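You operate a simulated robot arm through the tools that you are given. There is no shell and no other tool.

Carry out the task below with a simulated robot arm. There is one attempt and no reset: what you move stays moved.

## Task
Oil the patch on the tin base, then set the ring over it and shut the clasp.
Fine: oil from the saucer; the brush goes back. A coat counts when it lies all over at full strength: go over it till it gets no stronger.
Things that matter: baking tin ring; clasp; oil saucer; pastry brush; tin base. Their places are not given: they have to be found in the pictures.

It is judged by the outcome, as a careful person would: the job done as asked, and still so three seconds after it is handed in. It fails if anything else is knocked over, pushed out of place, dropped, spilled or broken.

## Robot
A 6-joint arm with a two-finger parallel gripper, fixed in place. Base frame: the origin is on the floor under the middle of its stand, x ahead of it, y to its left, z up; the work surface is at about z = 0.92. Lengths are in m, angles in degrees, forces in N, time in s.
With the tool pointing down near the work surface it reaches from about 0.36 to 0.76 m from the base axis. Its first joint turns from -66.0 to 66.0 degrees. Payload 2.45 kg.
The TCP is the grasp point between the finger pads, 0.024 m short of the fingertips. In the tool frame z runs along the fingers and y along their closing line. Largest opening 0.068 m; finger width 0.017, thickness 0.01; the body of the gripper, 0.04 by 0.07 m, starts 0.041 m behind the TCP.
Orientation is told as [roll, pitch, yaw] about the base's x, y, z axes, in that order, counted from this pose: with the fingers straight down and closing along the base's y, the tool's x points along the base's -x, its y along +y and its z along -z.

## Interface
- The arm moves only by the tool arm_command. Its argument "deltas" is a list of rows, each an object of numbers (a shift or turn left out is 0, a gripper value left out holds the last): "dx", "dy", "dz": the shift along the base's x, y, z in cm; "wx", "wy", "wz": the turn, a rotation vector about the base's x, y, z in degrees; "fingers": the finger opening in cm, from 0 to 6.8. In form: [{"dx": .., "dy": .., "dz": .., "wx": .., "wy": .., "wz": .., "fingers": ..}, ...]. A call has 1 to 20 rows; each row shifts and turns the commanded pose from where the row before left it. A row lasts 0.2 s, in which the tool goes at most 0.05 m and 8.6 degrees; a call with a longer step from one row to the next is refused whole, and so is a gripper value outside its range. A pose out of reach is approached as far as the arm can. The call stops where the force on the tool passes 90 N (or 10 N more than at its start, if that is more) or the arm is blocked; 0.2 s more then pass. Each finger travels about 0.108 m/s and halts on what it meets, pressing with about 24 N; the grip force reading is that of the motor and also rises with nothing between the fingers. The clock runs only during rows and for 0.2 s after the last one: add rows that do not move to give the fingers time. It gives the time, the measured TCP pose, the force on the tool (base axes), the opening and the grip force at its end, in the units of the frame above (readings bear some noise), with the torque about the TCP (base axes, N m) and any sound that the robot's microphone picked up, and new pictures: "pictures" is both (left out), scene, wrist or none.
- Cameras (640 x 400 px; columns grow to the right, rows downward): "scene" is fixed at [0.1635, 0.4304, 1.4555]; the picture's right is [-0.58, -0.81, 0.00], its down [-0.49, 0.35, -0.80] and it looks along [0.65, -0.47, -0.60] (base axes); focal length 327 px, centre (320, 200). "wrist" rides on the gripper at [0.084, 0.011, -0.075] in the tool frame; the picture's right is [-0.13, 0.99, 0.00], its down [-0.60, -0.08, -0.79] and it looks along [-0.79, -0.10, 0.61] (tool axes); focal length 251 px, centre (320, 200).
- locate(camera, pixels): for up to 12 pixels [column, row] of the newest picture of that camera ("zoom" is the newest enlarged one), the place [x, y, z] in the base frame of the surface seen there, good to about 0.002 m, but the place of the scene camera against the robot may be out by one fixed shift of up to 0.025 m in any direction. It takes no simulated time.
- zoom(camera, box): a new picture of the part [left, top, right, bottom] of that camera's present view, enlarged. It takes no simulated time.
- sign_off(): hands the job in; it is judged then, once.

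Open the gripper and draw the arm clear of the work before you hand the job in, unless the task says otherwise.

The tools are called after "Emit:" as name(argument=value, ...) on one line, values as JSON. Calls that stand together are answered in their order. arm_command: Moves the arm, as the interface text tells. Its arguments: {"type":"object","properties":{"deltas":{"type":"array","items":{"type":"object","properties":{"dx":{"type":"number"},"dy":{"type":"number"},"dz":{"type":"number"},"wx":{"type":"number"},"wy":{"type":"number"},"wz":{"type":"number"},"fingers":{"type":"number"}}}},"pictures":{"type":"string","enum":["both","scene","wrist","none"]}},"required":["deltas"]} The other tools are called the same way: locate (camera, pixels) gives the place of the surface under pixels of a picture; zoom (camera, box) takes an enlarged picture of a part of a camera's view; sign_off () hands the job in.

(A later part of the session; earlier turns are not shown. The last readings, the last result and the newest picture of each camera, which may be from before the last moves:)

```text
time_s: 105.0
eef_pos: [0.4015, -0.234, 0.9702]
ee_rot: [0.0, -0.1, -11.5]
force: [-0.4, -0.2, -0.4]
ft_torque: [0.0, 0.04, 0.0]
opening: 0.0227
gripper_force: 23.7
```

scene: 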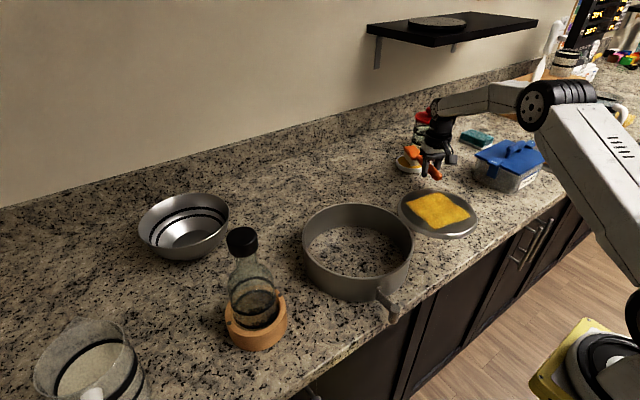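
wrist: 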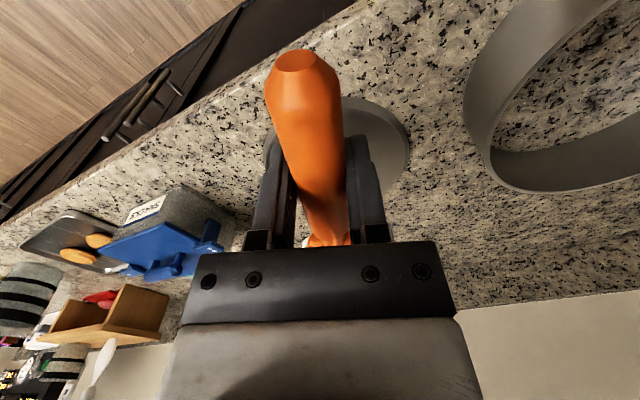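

Right at the edge of contact. I press 0.8 mm further and run the third full set of passes, right to left.

Emit:
arm_command(deltas=[{"dz": -0.08}, {"dx": 0.98, "dy": -0.2}, {"dx": 0.98, "dy": -0.2}, {"dx": 0.98, "dy": -0.2}, {"dx": 0.98, "dy": -0.2}, {"dx": 0.98, "dy": -0.2}, {"dx": 0.98, "dy": -0.2}, {"dx": 0.98, "dy": -0.2}, {"dx": 0.2, "dy": 0.98}, {"dx": 0.2, "dy": 0.98}, {"dx": -0.98, "dy": 0.2}, {"dx": -0.98, "dy": 0.2}, {"dx": -0.98, "dy": 0.2}, {"dx": -0.98, "dy": 0.2}, {"dx": -0.98, "dy": 0.2}, {"dx": -0.98, "dy": 0.2}, {"dx": -0.98, "dy": 0.2}, {}], pictures="none")

Emit:
arm_command(deltas=[{"dz": -0.03}, {"dx": 0.2, "dy": 0.98}, {"dx": 0.2, "dy": 0.98}, {"dx": 0.98, "dy": -0.2}, {"dx": 0.98, "dy": -0.2}, {"dx": 0.98, "dy": -0.2}, {"dx": 0.98, "dy": -0.2}, {"dx": 0.98, "dy": -0.2}, {"dx": 0.98, "dy": -0.2}, {"dx": 0.98, "dy": -0.2}, {"dx": 0.2, "dy": 0.98}, {"dx": 0.2, "dy": 0.98}, {"dx": -0.98, "dy": 0.2}, {"dx": -0.98, "dy": 0.2}, {"dx": -0.98, "dy": 0.2}, {"dx": -0.98, "dy": 0.2}, {"dx": -0.98, "dy": 0.2}, {"dx": -0.98, "dy": 0.2}, {"dx": -0.98, "dy": 0.2}, {}], pictures="none")

Emit:
arm_command(deltas=[{"dz": -0.03}, {"dx": 0.2, "dy": 0.98}, {"dx": 0.2, "dy": 0.98}, {"dx": 0.98, "dy": -0.2}, {"dx": 0.98, "dy": -0.2}, {"dx": 0.98, "dy": -0.2}, {"dx": 0.98, "dy": -0.2}, {"dx": 0.98, "dy": -0.2}, {"dx": 0.98, "dy": -0.2}, {"dx": 0.98, "dy": -0.2}, {"dx": 0.2, "dy": 0.98}, {"dx": 0.2, "dy": 0.98}, {"dx": -0.98, "dy": 0.2}, {"dx": -0.98, "dy": 0.2}, {"dx": -0.98, "dy": 0.2}, {"dx": -0.98, "dy": 0.2}, {"dx": -0.98, "dy": 0.2}, {"dx": -0.98, "dy": 0.2}, {"dx": -0.98, "dy": 0.2}, {}], pictures="none")

```text
time_s: 108.8
eef_pos: [0.4055, -0.2149, 0.9696]
ee_rot: [-0.1, 0.1, -11.6]
force: [0.9, -0.6, 0.9]
ft_torque: [-0.06, -0.09, -0.01]
opening: 0.0229
gripper_force: 24.4
```

```text
time_s: 113.0
eef_pos: [0.4118, -0.1752, 0.9692]
ee_rot: [-0.1, 0.1, -11.3]
force: [0.8, -0.1, -0.9]
ft_torque: [0.02, 0.08, 0.02]
opening: 0.0229
gripper_force: 24.4
```

```text
time_s: 117.2
eef_pos: [0.4217, -0.1346, 0.969]
ee_rot: [0.0, 0.0, -11.4]
force: [-0.2, -0.2, -1.0]
ft_torque: [0.02, 0.07, -0.01]
opening: 0.0228
gripper_force: 24.0
```

Contact faded again on the left passes. I lower 1.2 mm, check the force, and redo the left half.

Emit:
arm_command(deltas=[{"dz": -0.08}, {"dz": -0.04}, {}], pictures="none")

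```text
time_s: 118.0
eef_pos: [0.4222, -0.1354, 0.9683]
ee_rot: [0.1, -0.1, -11.5]
force: [-3.2, 0.7, 10.0]
ft_torque: [-0.15, -0.64, 0.01]
opening: 0.0227
gripper_force: 23.9
```

Emit:
arm_command(deltas=[{"dz": 0.03}, {"dx": 0.98, "dy": -0.2}, {"dx": 0.98, "dy": -0.2}, {"dx": 0.98, "dy": -0.2}, {"dx": 0.98, "dy": -0.2}, {"dx": 0.98, "dy": -0.2}, {"dx": 0.98, "dy": -0.2}, {"dx": 0.98, "dy": -0.2}, {"dx": -0.2, "dy": -0.98}, {"dx": -0.2, "dy": -0.98}, {"dx": -0.98, "dy": 0.2}, {"dx": -0.98, "dy": 0.2}, {"dx": -0.98, "dy": 0.2}, {"dx": -0.98, "dy": 0.2}, {"dx": -0.98, "dy": 0.2}, {"dx": -0.98, "dy": 0.2}, {"dx": -0.98, "dy": 0.2}, {}], pictures="none")

Emit:
arm_command(deltas=[{"dz": -0.03}, {"dx": -0.2, "dy": -0.98}, {"dx": -0.2, "dy": -0.98}, {"dx": 0.98, "dy": -0.2}, {"dx": 0.98, "dy": -0.2}, {"dx": 0.98, "dy": -0.2}, {"dx": 0.98, "dy": -0.2}, {"dx": 0.98, "dy": -0.2}, {"dx": 0.98, "dy": -0.2}, {"dx": 0.98, "dy": -0.2}, {"dx": -0.2, "dy": -0.98}, {"dx": -0.2, "dy": -0.98}, {"dx": -0.98, "dy": 0.2}, {"dx": -0.98, "dy": 0.2}, {"dx": -0.98, "dy": 0.2}, {"dx": -0.98, "dy": 0.2}, {"dx": -0.98, "dy": 0.2}, {"dx": -0.98, "dy": 0.2}, {"dx": -0.98, "dy": 0.2}, {}], pictures="none")

Emit:
arm_command(deltas=[{"dz": 2}, {"dz": 4}, {"dz": 4}, {"dz": 3.3}, {"dx": 2.5, "dy": -0.95, "wz": -2}, {"dx": 2.5, "dy": -0.95, "wz": -2}, {"dx": 2.5, "dy": -0.95, "wz": -2}, {"dx": 2.5, "dy": -0.95, "wz": -2}, {"dx": 2.5, "dy": -0.95, "wz": -2}, {"dx": 2.5, "dy": -0.95, "wz": -2}, {"dx": 2.5, "dy": -0.95}, {"dx": 2.5, "dy": -0.95}, {"dx": 2.5, "dy": -0.95}, {"dx": 1.5, "dy": -0.95}, {}], pictures="scene")

Emit:
zoom(camera="scene", box=[385, 175, 495, 245])

Emit:
zoom(camera="scene", box=[400, 186, 474, 234])

```text
time_s: 121.8
eef_pos: [0.4174, -0.1543, 0.9674]
ee_rot: [-0.1, 0.1, -11.5]
force: [-0.4, 0.9, -0.7]
ft_torque: [0.01, 0.09, 0.02]
opening: 0.0227
gripper_force: 23.7
```

```text
time_s: 126.0
eef_pos: [0.4096, -0.1958, 0.9668]
ee_rot: [0.0, 0.0, -11.4]
force: [-0.2, 1.1, -0.5]
ft_torque: [-0.02, 0.08, 0.05]
opening: 0.0228
gripper_force: 23.7
```

```text
time_s: 129.2
eef_pos: [0.6495, -0.29, 1.1011]
ee_rot: [0.0, 0.0, -23.5]
force: [-0.2, 0.8, -0.8]
ft_torque: [0.03, 0.08, 0.0]
opening: 0.0228
gripper_force: 23.7
```

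scene: 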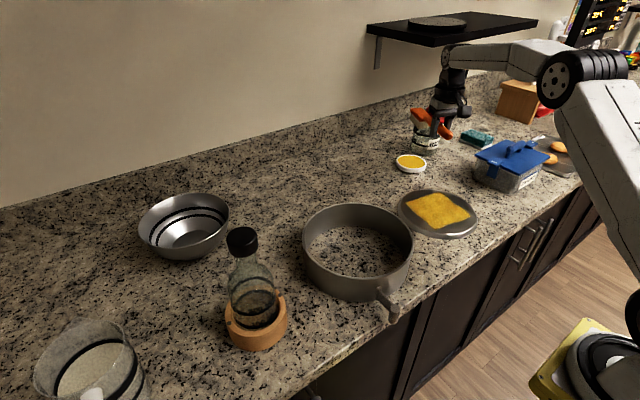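

```text
5.71 times, centred on (440, 210) of scene
```

zoom: 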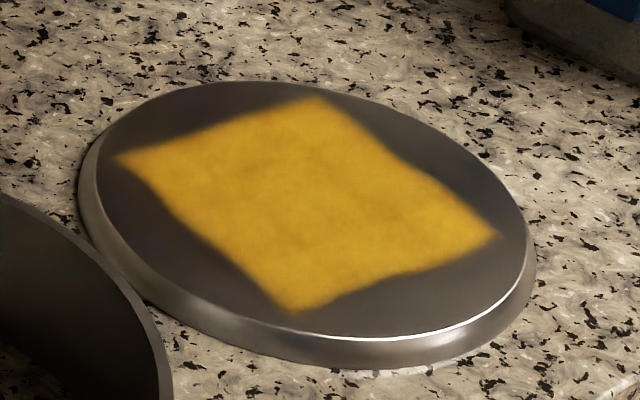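

```text
8.33 times, centred on (437, 210) of scene
```

zoom: 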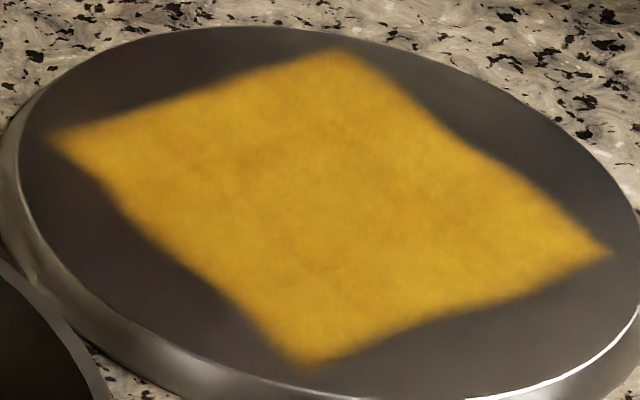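

No change from before, so the coat is saturated. Now I return the brush: swing back to above its original spot at (0.7457, 0.0962), yaw 86.8.

Emit:
arm_command(deltas=[{"dx": 0.69, "dy": 2.76, "wz": 7.88}, {"dx": 0.69, "dy": 2.76, "wz": 7.88}, {"dx": 0.69, "dy": 2.76, "wz": 7.88}, {"dx": 0.69, "dy": 2.76, "wz": 7.88}, {"dx": 0.69, "dy": 2.76, "wz": 7.88}, {"dx": 0.69, "dy": 2.76, "wz": 7.88}, {"dx": 0.69, "dy": 2.76, "wz": 7.88}, {"dx": 0.69, "dy": 2.76, "wz": 7.88}, {"dx": 0.69, "dy": 2.76, "wz": 7.88}, {"dx": 0.69, "dy": 2.76, "wz": 7.88}, {"dx": 0.69, "dy": 2.76, "wz": 7.88}, {"dx": 0.69, "dy": 2.76, "wz": 7.88}, {"dx": 0.69, "dy": 2.76, "wz": 7.88}, {"dx": 0.65, "dy": 2.74, "wz": 7.86}, {}], pictures="both")

Emit:
zoom(camera="scene", box=[220, 130, 340, 210])

Emit:
zoom(camera="scene", box=[400, 186, 474, 234])

```text
time_s: 132.4
eef_pos: [0.7455, 0.0959, 1.0999]
ee_rot: [0.0, 0.1, 87.1]
force: [-0.5, 0.2, 0.0]
ft_torque: [-0.06, -0.02, -0.02]
opening: 0.0229
gripper_force: 24.3
```

scene: 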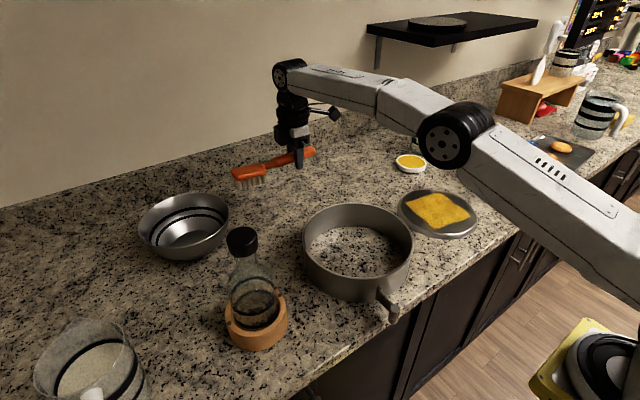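
wrist: 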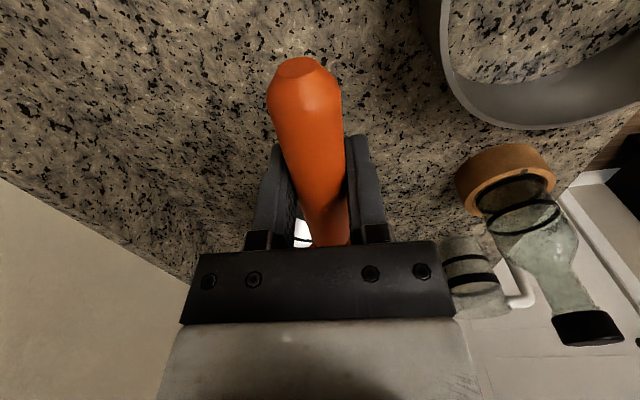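

```text
5.00 times, centred on (280, 170) of scene
```

zoom: 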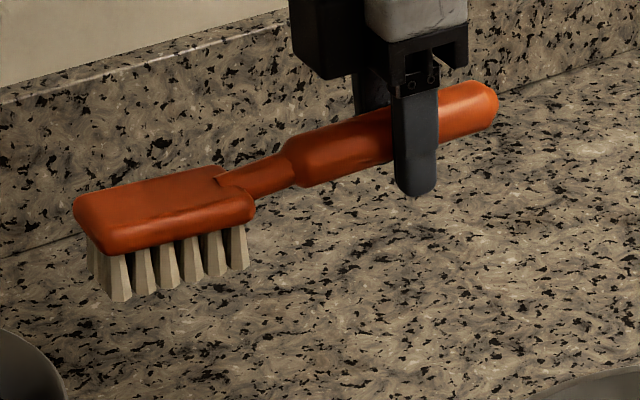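

```text
8.33 times, centred on (437, 210) of scene
```

zoom: 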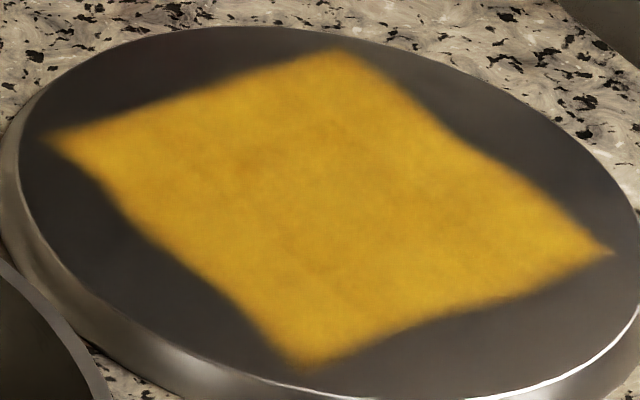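

The brush has pitched up about 4° in the grip, so I tilt the tool wx −4° to set the bristles flat, and descend to just above the counter.

Emit:
arm_command(deltas=[{"wx": -2, "dz": -2}, {"wx": -1.8, "dz": -2.5}, {"dz": -3}, {"dz": -3}, {"dz": -2}, {}], pictures="scene")

Emit:
zoom(camera="scene", box=[220, 160, 340, 240])

```text
time_s: 133.8
eef_pos: [0.745, 0.0953, 0.9745]
ee_rot: [-0.2, 3.8, 86.8]
force: [-0.4, 1.4, -0.4]
ft_torque: [-0.07, -0.01, -0.01]
opening: 0.0231
gripper_force: 24.2
```

scene: 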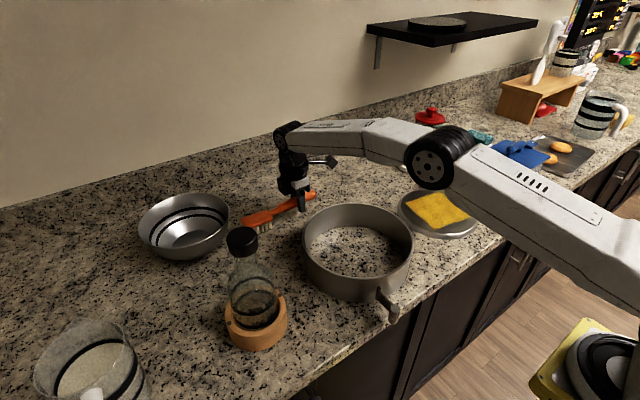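

```text
5.00 times, centred on (280, 200) of scene
```

zoom: 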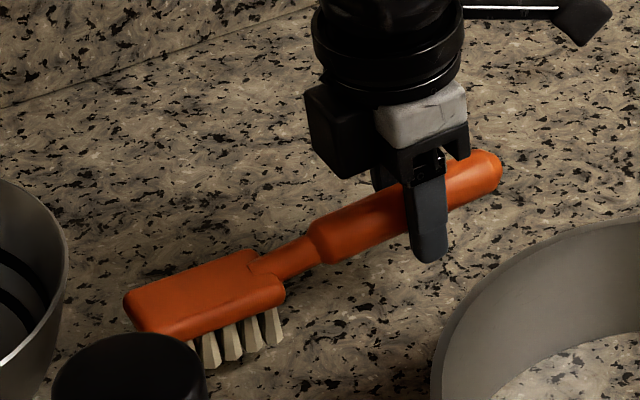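

The brush is at its old place with about 1 cm left. I lower gently to contact.

Emit:
arm_command(deltas=[{"dz": -0.5}, {"dz": -0.3}, {"dz": -0.15}, {}], pictures="none")

Emit:
arm_command(deltas=[{"dz": -0.1}, {}], pictures="none")

```text
time_s: 134.8
eef_pos: [0.7443, 0.0966, 0.9662]
ee_rot: [-0.2, 3.9, 86.7]
force: [0.4, 0.2, 0.3]
ft_torque: [-0.07, 0.01, 0.04]
opening: 0.0229
gripper_force: 24.0
```

```text
time_s: 135.4
eef_pos: [0.7455, 0.0964, 0.9662]
ee_rot: [-0.2, 3.9, 86.8]
force: [0.1, 0.1, -0.5]
ft_torque: [-0.1, 0.0, -0.01]
opening: 0.023
gripper_force: 23.5
```

Emit:
arm_command(deltas=[{"dz": -0.1}, {"dz": -0.1}, {}], pictures="none")

```text
time_s: 136.2
eef_pos: [0.7463, 0.0964, 0.9626]
ee_rot: [-0.2, 3.7, 86.8]
force: [-0.9, 0.1, 0.1]
ft_torque: [-0.05, -0.02, 0.01]
opening: 0.0228
gripper_force: 23.8
```

Nearly at contact; another 1 mm at a time.

Emit:
arm_command(deltas=[{"dz": -0.1}, {}], pictures="none")

```text
time_s: 136.8
eef_pos: [0.7461, 0.0968, 0.9616]
ee_rot: [-0.2, 3.7, 86.8]
force: [-0.4, 0.2, -0.4]
ft_torque: [-0.08, -0.01, 0.02]
opening: 0.0228
gripper_force: 23.7
```

Emit:
arm_command(deltas=[{"dz": -0.1}, {}], pictures="scene")

Emit:
zoom(camera="scene", box=[220, 170, 340, 250])

```text
time_s: 137.4
eef_pos: [0.7461, 0.0956, 0.9611]
ee_rot: [-0.2, 3.8, 86.8]
force: [0.1, -0.6, 1.7]
ft_torque: [0.26, 0.03, 0.05]
opening: 0.0228
gripper_force: 24.2
```

scene: 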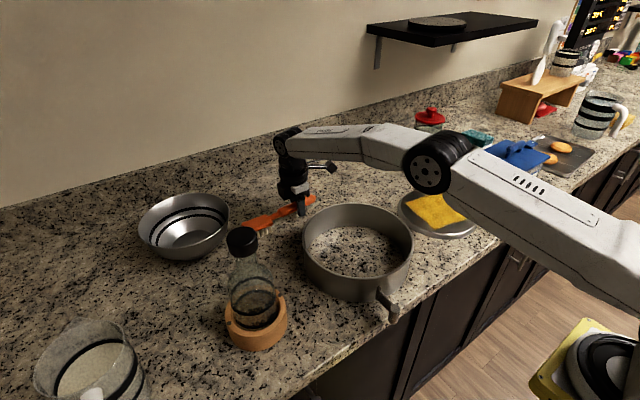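

```text
5.00 times, centred on (280, 210) of scene
```

zoom: 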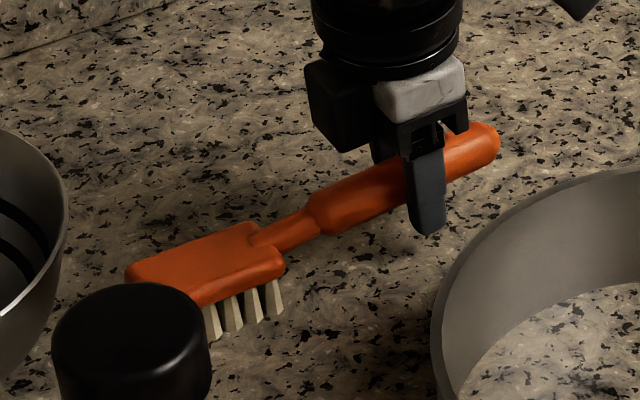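

The bristles now rest on the counter (about 2 N, torque 0.26). I open the fingers slowly to 5 cm.

Emit:
arm_command(deltas=[{"fingers": 2.4}, {"fingers": 2.8}, {"fingers": 3.6}, {"fingers": 4.6}, {"fingers": 5.4}, {}, {}], pictures="both")

Emit:
zoom(camera="scene", box=[220, 170, 340, 250])

```text
time_s: 139.0
eef_pos: [0.7451, 0.0961, 0.961]
ee_rot: [-0.1, 3.8, 86.8]
force: [0.7, -0.4, -0.6]
ft_torque: [-0.02, -0.02, 0.0]
opening: 0.054
gripper_force: 0.0
```

scene: 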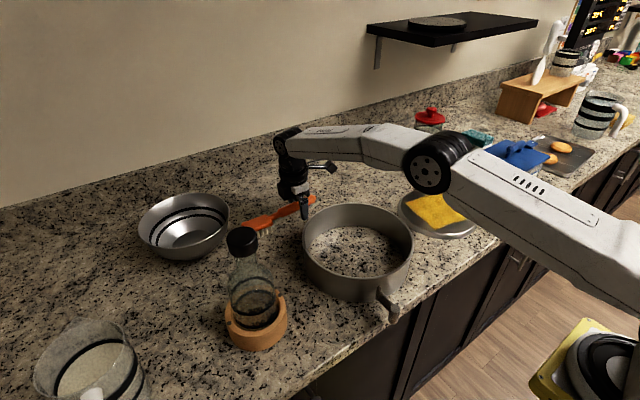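
wrist: 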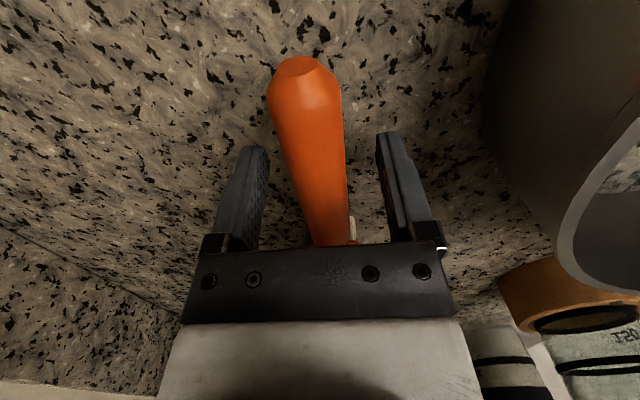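

```text
5.00 times, centred on (280, 210) of scene
```

zoom: 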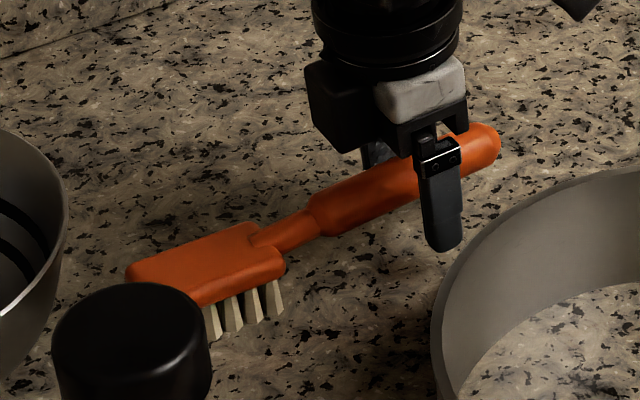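

The brush stands freely in place. I rise straight up, undo the tilt, and then look at the ring and clasp.

Emit:
arm_command(deltas=[{"dz": 1}, {"dz": 2}, {"dz": 3}, {"dz": 4}, {"dz": 4, "wx": 1.9}, {"dz": 4, "wx": 1.9}, {"dz": 4}, {}], pictures="both")

Emit:
zoom(camera="scene", box=[220, 170, 340, 250])

Emit:
zoom(camera="scene", box=[290, 195, 430, 325])

```text
time_s: 140.8
eef_pos: [0.735, 0.0949, 1.1791]
ee_rot: [-0.1, 0.0, 86.8]
force: [0.1, 0.5, -0.8]
ft_torque: [-0.01, 0.02, 0.02]
opening: 0.054
gripper_force: 0.1
out of reach, approached as far as the arm can: row 7
```

scene: 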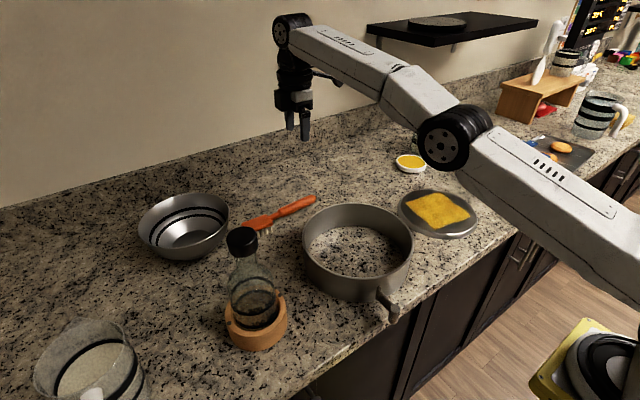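
wrist: 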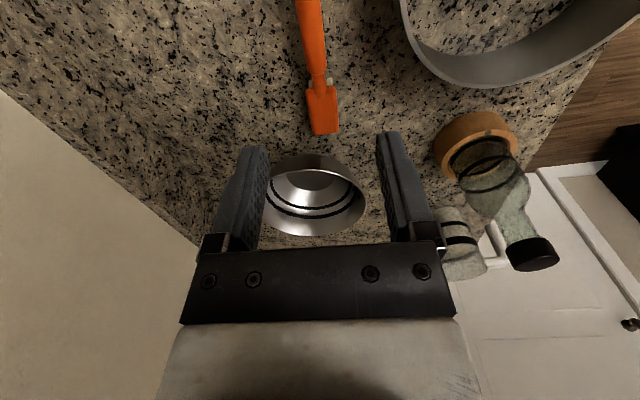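

```text
5.00 times, centred on (280, 210) of scene
```

zoom: 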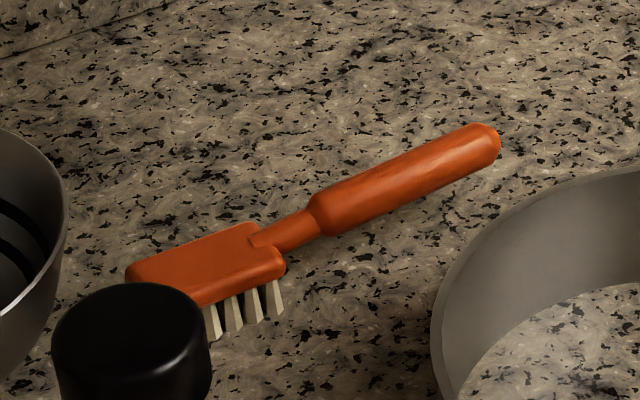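

```text
3.08 times, centred on (360, 260) of scene
```

zoom: 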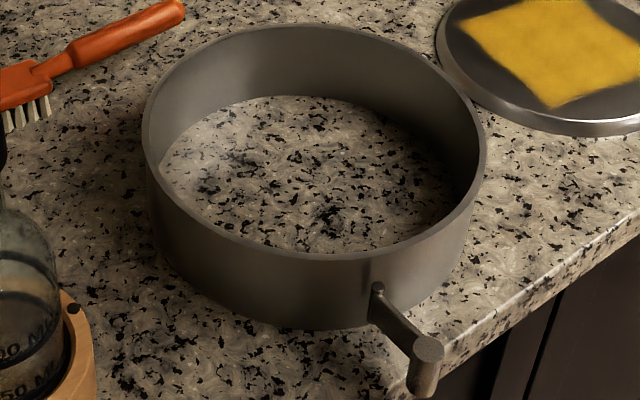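

The brush is back in place. Now I measure the ring's rim and the clasp with the scene camera.

Emit:
locate(camera="zoom", pixels=[[147, 150], [484, 165], [310, 28], [310, 257], [200, 222], [420, 232], [220, 50], [430, 75], [377, 287], [428, 348], [400, 320], [372, 315]])

Emit:
locate(camera="scene", pixels=[[330, 250], [360, 240], [360, 270], [330, 300], [400, 290], [315, 290], [393, 314], [396, 300], [388, 296], [379, 299], [372, 285], [405, 275]])

Emit:
zoom(camera="scene", box=[345, 265, 415, 325])

```text
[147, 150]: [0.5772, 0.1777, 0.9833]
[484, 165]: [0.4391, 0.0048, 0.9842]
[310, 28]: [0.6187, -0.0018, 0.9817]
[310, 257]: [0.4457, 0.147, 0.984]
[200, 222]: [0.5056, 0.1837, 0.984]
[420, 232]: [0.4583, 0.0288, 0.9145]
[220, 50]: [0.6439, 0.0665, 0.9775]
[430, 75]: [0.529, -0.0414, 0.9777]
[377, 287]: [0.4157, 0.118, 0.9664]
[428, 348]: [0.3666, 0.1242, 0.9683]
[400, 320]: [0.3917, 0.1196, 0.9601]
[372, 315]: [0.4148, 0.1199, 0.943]
```

```text
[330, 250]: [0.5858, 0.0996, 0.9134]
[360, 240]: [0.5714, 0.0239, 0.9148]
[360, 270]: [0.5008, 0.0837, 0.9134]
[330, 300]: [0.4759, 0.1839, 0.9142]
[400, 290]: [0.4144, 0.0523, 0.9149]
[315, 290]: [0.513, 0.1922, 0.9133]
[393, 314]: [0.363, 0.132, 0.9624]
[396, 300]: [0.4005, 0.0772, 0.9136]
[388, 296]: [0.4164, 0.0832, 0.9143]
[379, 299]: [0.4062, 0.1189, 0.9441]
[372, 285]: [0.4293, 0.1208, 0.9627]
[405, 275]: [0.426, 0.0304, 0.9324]
```

```text
6.67 times, centred on (380, 295) of scene
```

zoom: 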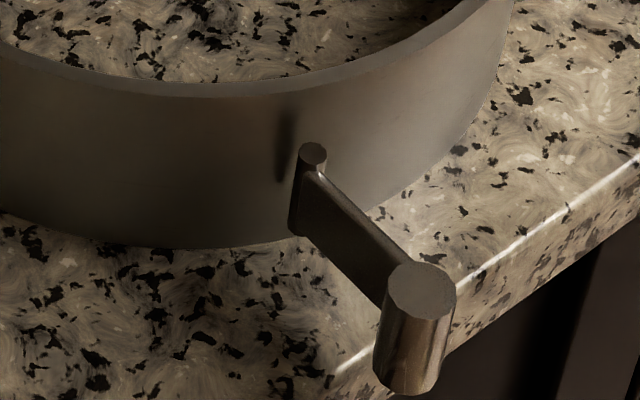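

Ring: scene centre ≈ (0.532,0.0725), outer R≈0.114, rim z 0.984 (true ≈ (0.550,0.069), rim ≈0.9925). I will grip its near wall with the fingers closing along x; first I test the reach of that pose above the disc and look at the disc and clasp from there.

Emit:
arm_command(deltas=[{"dx": -3, "dy": -3.03, "fingers": 5.4}, {"dx": -3, "dy": -3.03}, {"dx": -3, "dy": -3.03}, {"dx": -3, "dy": -3.03}, {"dx": -3, "dy": -3.03}, {"dx": -3, "dy": -3.03}, {"dx": -3, "dy": -3.03, "wz": 3.2}, {"dx": -3, "dy": -3.03}, {"dx": -3, "dy": -3.03}, {"dx": -2.9, "dy": -3.03}, {}], pictures="both")

```text
time_s: 143.2
eef_pos: [0.4369, -0.2081, 1.1786]
ee_rot: [0.0, 0.1, 90.1]
force: [0.0, 0.2, -0.2]
ft_torque: [-0.02, 0.01, 0.02]
opening: 0.0539
gripper_force: 0.1
```

scene: 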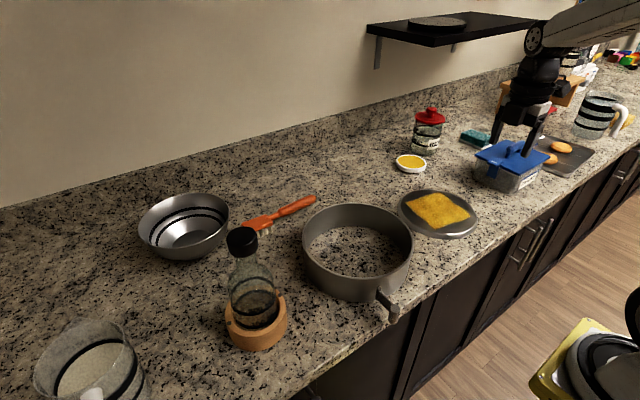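
wrist: 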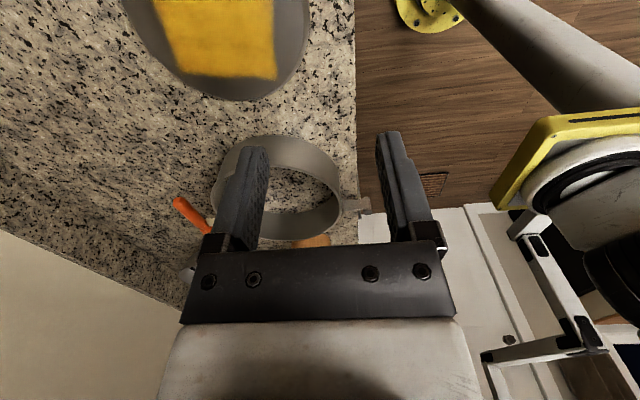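

The pose is reachable. The wrist view shows the disc at the top and the ring with clasp at (350,205); I zoom in on both and locate points.

Emit:
zoom(camera="wrist", box=[200, 120, 400, 250])

Emit:
locate(camera="wrist", pixels=[[160, 50], [200, 92], [240, 101], [270, 95], [300, 60], [311, 15], [305, 40], [180, 76], [275, 77], [185, 68], [158, 10], [273, 10]])

```text
3.08 times, centred on (300, 185) of wrist
```

zoom: 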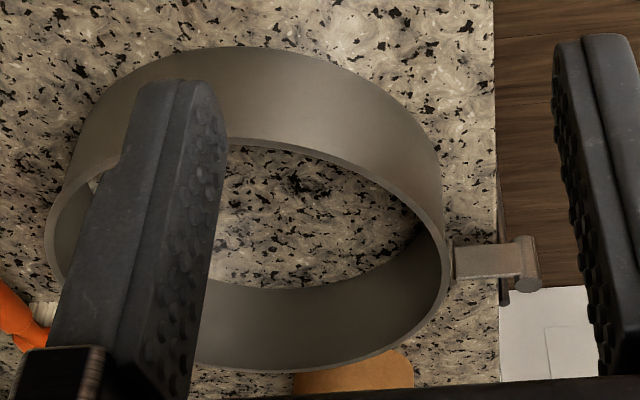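

```text
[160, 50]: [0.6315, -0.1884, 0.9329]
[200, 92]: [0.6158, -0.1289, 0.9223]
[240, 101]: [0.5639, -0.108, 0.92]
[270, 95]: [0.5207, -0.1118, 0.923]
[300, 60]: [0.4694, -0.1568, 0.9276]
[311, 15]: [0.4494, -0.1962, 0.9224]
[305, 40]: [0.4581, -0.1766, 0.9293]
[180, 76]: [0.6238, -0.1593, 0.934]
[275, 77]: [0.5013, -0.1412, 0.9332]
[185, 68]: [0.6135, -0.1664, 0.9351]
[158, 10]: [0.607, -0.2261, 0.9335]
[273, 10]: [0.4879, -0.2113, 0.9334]
```

Disc outer edge fits centre (0.549,-0.207), R≈0.10, so the ring (inner R≈0.109) clears it by about 9 mm. I move to a closer viewpoint of the clasp, well above the ring.

Emit:
arm_command(deltas=[{"dx": -0.3, "dy": 3.4, "dz": -1.4}, {"dx": -0.3, "dy": 3.4, "dz": -1.4}, {"dx": -0.3, "dy": 3.4, "dz": -1.4}, {"dx": -0.3, "dy": 3.4, "dz": -1.4}, {"dx": -0.3, "dy": 3.4, "dz": -1.4}, {"dx": -0.2, "dy": 3.4, "dz": -1.4}, {}], pictures="both")

Emit:
zoom(camera="wrist", box=[220, 60, 460, 240])

```text
time_s: 144.8
eef_pos: [0.4208, -0.0039, 1.0943]
ee_rot: [0.0, 0.0, 90.1]
force: [0.1, 1.0, 0.3]
ft_torque: [-0.01, 0.0, 0.01]
opening: 0.0539
gripper_force: 0.2
```

scene: 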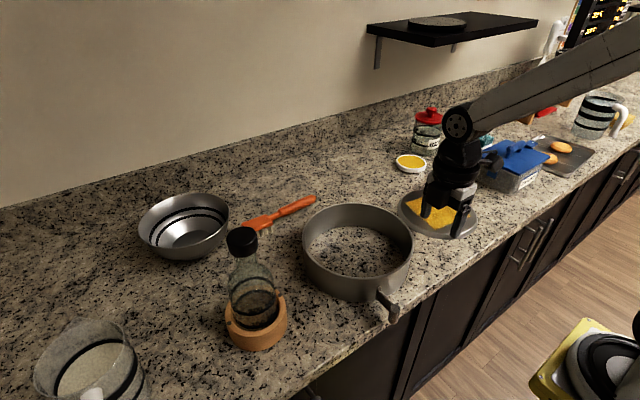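
wrist: 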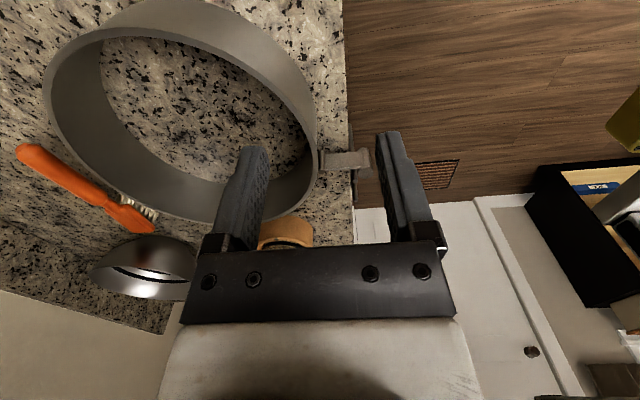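

```text
2.22 times, centred on (340, 150) of wrist
```

zoom: 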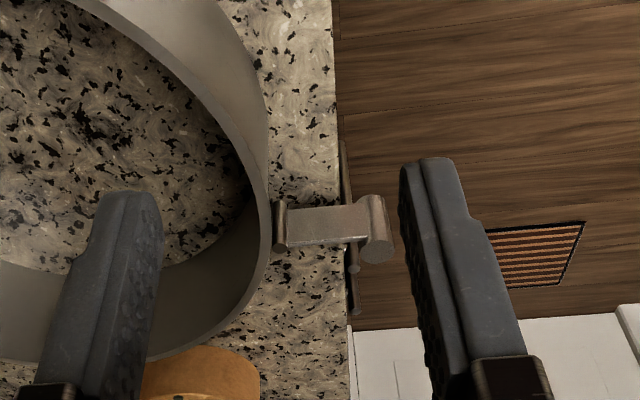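

The lever is clearly visible: pivot pin at zoom (283,222) and knob at (378,235). I zoom closer and locate these features.

Emit:
locate(camera="zoom", pixels=[[282, 203], [282, 245], [372, 200], [377, 250], [325, 213], [325, 240], [262, 175], [262, 240], [245, 290], [258, 250], [235, 60], [200, 355]])

Emit:
zoom(camera="wrist", box=[290, 110, 400, 190])

```text
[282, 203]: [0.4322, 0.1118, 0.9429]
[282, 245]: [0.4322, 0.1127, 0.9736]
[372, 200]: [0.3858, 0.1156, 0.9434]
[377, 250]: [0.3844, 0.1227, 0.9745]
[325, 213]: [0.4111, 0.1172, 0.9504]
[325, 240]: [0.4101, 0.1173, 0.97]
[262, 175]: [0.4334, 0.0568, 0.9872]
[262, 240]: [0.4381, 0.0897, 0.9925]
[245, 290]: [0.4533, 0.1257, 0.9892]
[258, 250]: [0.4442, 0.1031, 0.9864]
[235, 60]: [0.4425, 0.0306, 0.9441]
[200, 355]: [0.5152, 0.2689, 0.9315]
```

```text
5.00 times, centred on (345, 150) of wrist
```

zoom: 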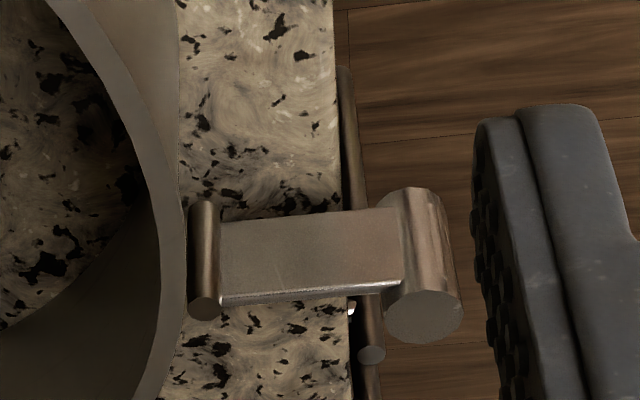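

Lever: pivot pin at true (0.432,0.1125), knob at (0.385,0.119), z 0.943–0.974. I move above the near wall of the ring at about (0.4365, 0.068) to grip it, staying above the rim to verify first.

Emit:
arm_command(deltas=[{"dx": 0.5, "dy": 2.4, "dz": -0.8}, {"dx": 0.5, "dy": 2.4, "dz": -0.8}, {"dx": 0.5, "dy": 2.4, "dz": -0.8}, {}], pictures="both")

Emit:
zoom(camera="wrist", box=[200, 80, 460, 250])

```text
time_s: 145.8
eef_pos: [0.4348, 0.0668, 1.0705]
ee_rot: [0.0, 0.1, 90.0]
force: [-0.4, -0.4, 0.1]
ft_torque: [0.02, 0.03, -0.01]
opening: 0.054
gripper_force: 0.1
```

scene: 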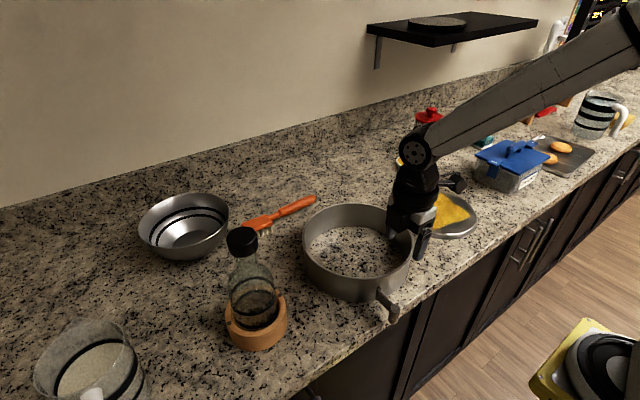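
wrist: 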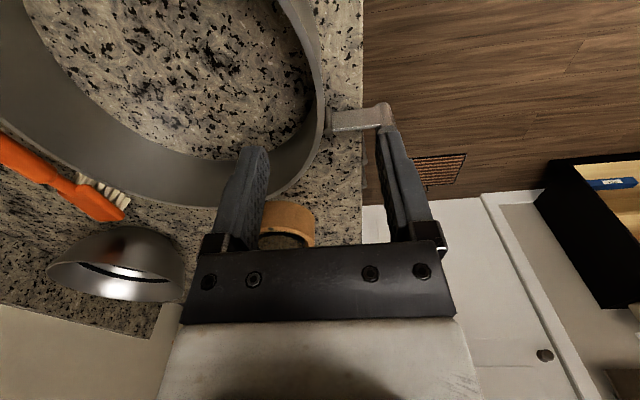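

```text
2.35 times, centred on (330, 165) of wrist
```

zoom: 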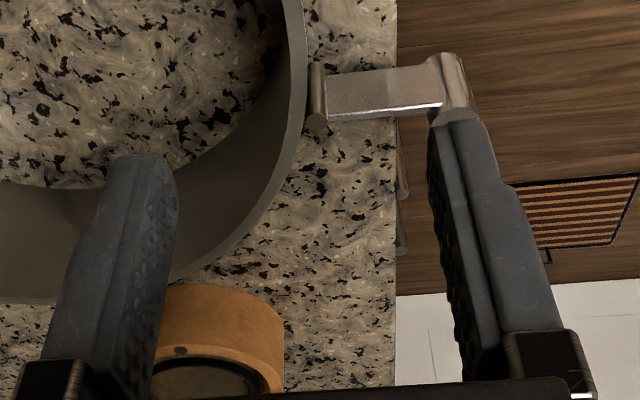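

I locate rim points near the grip position to check the wall location and thickness.

Emit:
locate(camera="wrist", pixels=[[312, 45], [318, 45], [308, 30], [320, 80], [323, 80], [317, 100], [325, 110], [300, 20], [314, 130], [318, 128], [305, 10], [310, 10]])

Emit:
zoom(camera="wrist", box=[270, 0, 370, 140])

```text
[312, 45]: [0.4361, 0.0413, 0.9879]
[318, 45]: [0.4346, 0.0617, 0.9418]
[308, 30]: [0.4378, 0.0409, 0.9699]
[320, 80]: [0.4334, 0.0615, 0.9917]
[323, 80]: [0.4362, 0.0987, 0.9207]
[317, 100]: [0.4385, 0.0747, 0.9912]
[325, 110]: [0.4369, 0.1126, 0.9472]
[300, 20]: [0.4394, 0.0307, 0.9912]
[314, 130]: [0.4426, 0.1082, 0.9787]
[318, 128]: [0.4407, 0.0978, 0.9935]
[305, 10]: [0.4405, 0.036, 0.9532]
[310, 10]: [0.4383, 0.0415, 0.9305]
```

```text
2.86 times, centred on (320, 70) of wrist
```

zoom: 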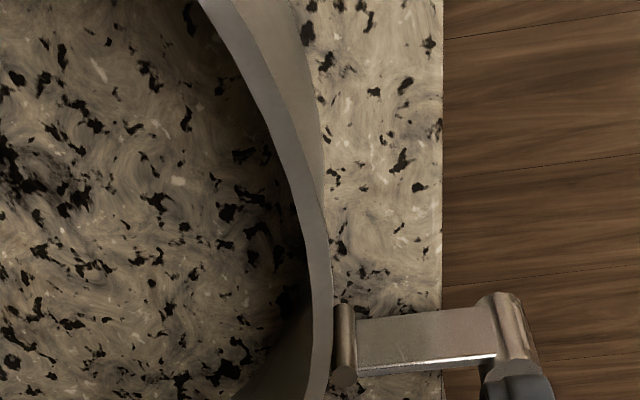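

The wall at y≈0.067 spans x 0.4335–0.4385, so the TCP is centred. I lower the fingers over the wall to z≈0.966.

Emit:
arm_command(deltas=[{"dx": 0.1, "dz": -2}, {"dz": -2}, {"dz": -2}, {"dz": -2}, {"dz": -1.5}, {"dz": -0.9}, {}], pictures="both")

Emit:
zoom(camera="scene", box=[330, 180, 470, 320])

```text
time_s: 147.4
eef_pos: [0.4357, 0.068, 0.9664]
ee_rot: [0.0, 0.1, 89.9]
force: [0.0, 0.6, 0.0]
ft_torque: [-0.03, -0.02, -0.01]
opening: 0.054
gripper_force: 0.0
```

scene: 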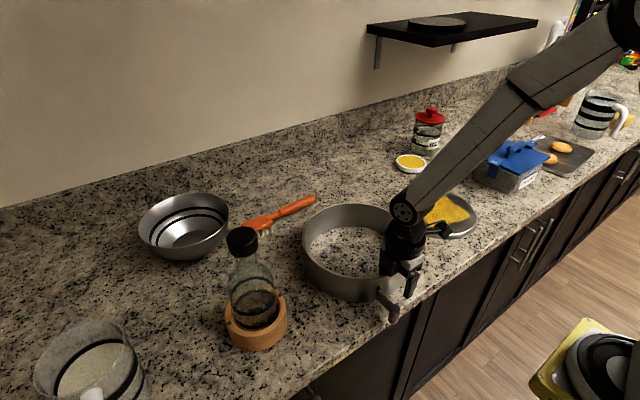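
wrist: 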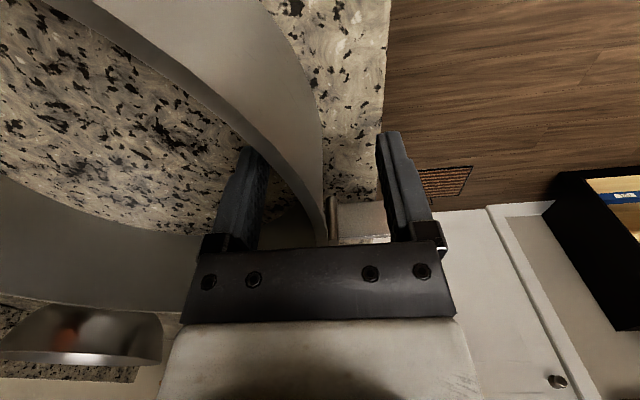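

```text
2.86 times, centred on (400, 250) of scene
```

zoom: 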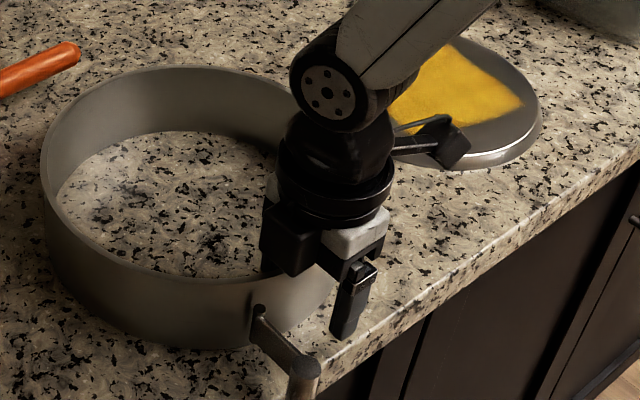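

The wall is between the fingers (one inside, one outside), clear of the clasp. I close the fingers on the wall.

Emit:
arm_command(deltas=[{"fingers": 4.0}, {"fingers": 2.5}, {"fingers": 1.2}, {"fingers": 0.6}, {"fingers": 0.2}, {"fingers": 0}, {}, {}], pictures="both")

```text
time_s: 149.2
eef_pos: [0.436, 0.0673, 0.9668]
ee_rot: [-0.1, 0.1, 90.0]
force: [3.5, 0.1, 4.6]
ft_torque: [0.02, 0.12, -0.02]
opening: 0.0078
gripper_force: 24.3
```

scene: 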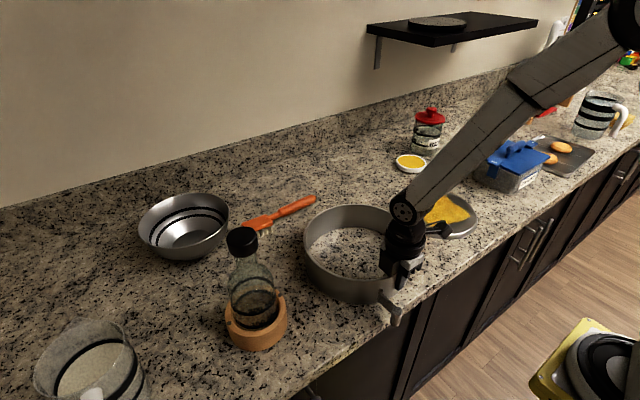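
wrist: 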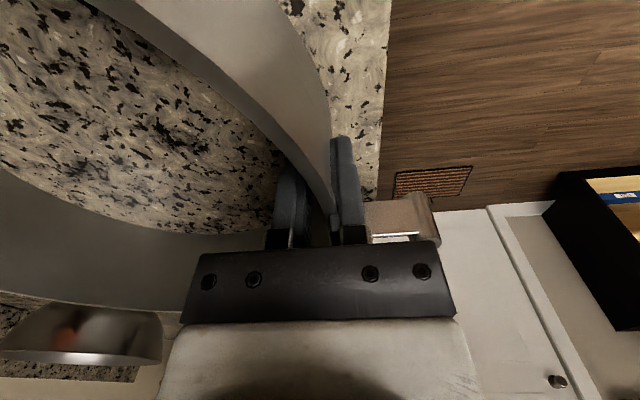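

Gripped at 7.8 mm. I lift slowly 2 cm and check how much the ring droops.

Emit:
arm_command(deltas=[{"dz": 0.3}, {"dz": 0.5}, {"dz": 0.6}, {"dz": 0.6}, {}, {}], pictures="both")

Emit:
zoom(camera="scene", box=[290, 180, 430, 330])

```text
time_s: 150.6
eef_pos: [0.4356, 0.0674, 0.9862]
ee_rot: [0.1, 0.0, 90.0]
force: [-0.1, 0.0, -3.8]
ft_torque: [-0.04, 0.31, 0.04]
opening: 0.0081
gripper_force: 24.1
```

scene: 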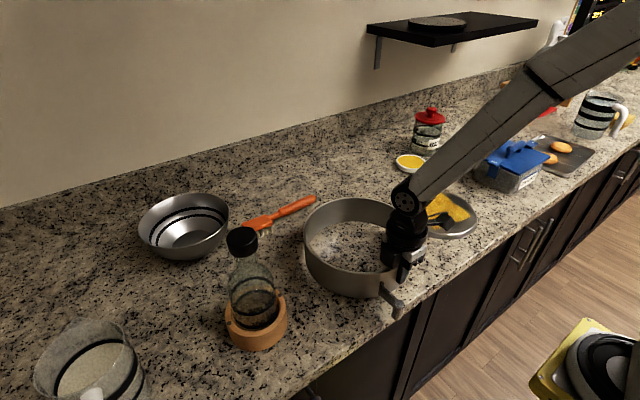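
wrist: 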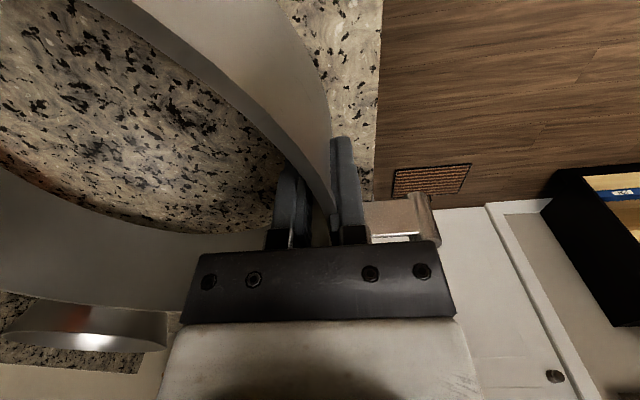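

```text
2.67 times, centred on (360, 255) of scene
```

zoom: 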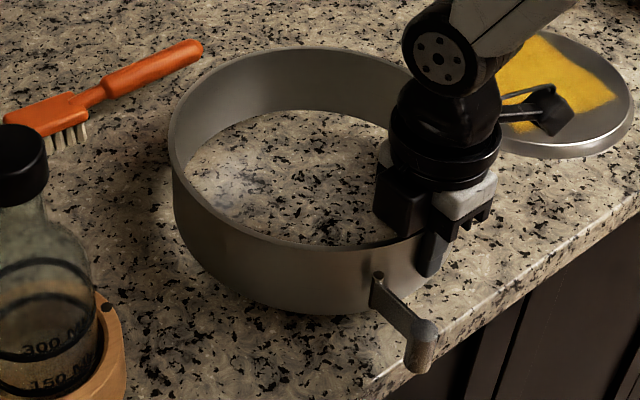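

It lifts (about 3.5 N). I check the tilt via rim heights around the ring.

Emit:
locate(camera="zoom", pixels=[[175, 130], [200, 85], [250, 55], [300, 48], [350, 54], [205, 215], [250, 238], [300, 248], [350, 247], [400, 75], [380, 62]])

```text
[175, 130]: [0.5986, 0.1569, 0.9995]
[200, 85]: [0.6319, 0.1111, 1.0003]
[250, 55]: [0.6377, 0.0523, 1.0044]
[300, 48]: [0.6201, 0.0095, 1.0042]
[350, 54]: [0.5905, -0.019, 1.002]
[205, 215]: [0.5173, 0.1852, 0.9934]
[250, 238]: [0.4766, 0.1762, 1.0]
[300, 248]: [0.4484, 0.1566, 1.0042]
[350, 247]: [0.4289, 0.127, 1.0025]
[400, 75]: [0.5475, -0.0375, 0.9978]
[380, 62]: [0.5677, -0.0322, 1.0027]
```

The ring is level (rim z 1.000–1.004 all round). I raise 5 cm more and carry it along −y to above the disc.

Emit:
arm_command(deltas=[{"dz": 1.5}, {"dz": 2}, {"dz": 1.5}, {"dy": -2}, {"dy": -3}, {"dy": -3}, {"dy": -3}, {"dy": -3}, {"dy": -3}, {"dy": -3}, {"dy": -3}, {"dy": -3}, {"dy": -1.7}, {}, {}], pictures="both")

Emit:
zoom(camera="scene", box=[370, 140, 520, 270])

```text
time_s: 153.8
eef_pos: [0.4354, -0.2094, 1.0362]
ee_rot: [0.0, 0.1, 90.2]
force: [0.1, 0.5, -2.9]
ft_torque: [-0.04, 0.34, 0.02]
opening: 0.0081
gripper_force: 24.1
```

scene: 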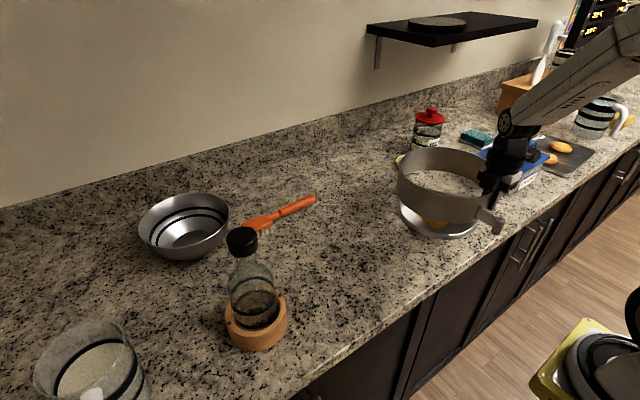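
wrist: 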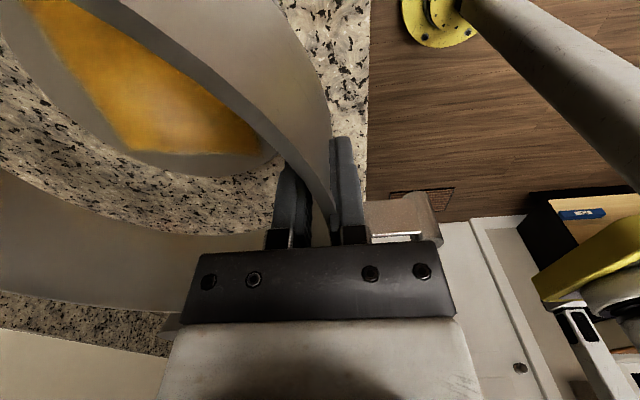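

```text
3.08 times, centred on (445, 205) of scene
```

zoom: 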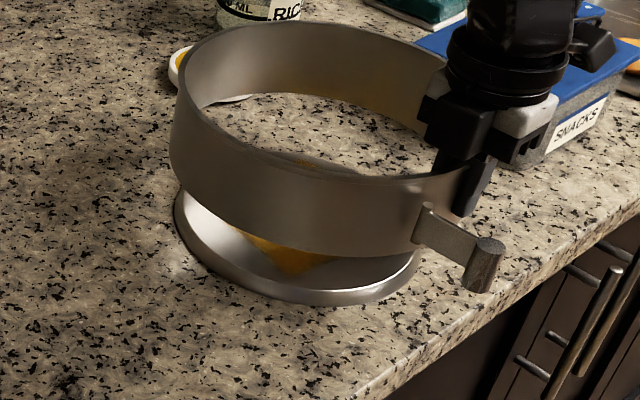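

I check the alignment: locate the ring's rim points and the visible disc edge points.

Emit:
locate(camera="zoom", pixels=[[178, 90], [195, 57], [240, 31], [300, 22], [350, 26], [400, 43], [200, 125], [240, 151], [300, 170], [360, 178], [410, 178]])

Emit:
locate(camera="zoom", pixels=[[178, 200], [185, 230], [210, 262], [250, 287], [300, 300], [350, 302], [390, 292], [412, 275], [190, 205], [215, 245], [260, 275], [300, 285]])

Emit:
locate(camera="wrist", pixels=[[120, 152], [170, 172], [230, 176], [265, 165], [60, 105], [20, 60], [100, 140], [200, 176]])

```text
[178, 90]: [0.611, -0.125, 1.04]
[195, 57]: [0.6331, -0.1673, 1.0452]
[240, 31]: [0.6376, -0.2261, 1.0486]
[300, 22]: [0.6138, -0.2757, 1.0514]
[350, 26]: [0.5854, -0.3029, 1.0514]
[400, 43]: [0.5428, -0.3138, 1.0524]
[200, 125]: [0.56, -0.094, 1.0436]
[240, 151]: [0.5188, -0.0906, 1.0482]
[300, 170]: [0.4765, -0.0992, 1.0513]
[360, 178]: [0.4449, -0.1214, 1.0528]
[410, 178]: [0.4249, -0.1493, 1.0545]
```

```text
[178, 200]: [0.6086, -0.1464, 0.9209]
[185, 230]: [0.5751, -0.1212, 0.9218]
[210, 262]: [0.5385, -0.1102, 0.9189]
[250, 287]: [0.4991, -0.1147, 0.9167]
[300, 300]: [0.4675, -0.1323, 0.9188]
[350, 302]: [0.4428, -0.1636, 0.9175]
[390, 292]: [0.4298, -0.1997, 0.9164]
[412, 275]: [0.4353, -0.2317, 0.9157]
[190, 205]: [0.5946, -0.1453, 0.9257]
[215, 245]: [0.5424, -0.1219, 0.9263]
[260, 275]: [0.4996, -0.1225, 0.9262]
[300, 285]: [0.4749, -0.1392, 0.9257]
```

```text
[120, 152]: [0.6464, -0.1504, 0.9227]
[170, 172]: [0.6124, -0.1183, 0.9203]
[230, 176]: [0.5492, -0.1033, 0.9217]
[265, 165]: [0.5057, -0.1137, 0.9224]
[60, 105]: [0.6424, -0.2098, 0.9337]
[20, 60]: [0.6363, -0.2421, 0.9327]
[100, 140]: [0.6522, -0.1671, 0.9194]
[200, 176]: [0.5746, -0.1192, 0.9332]
```

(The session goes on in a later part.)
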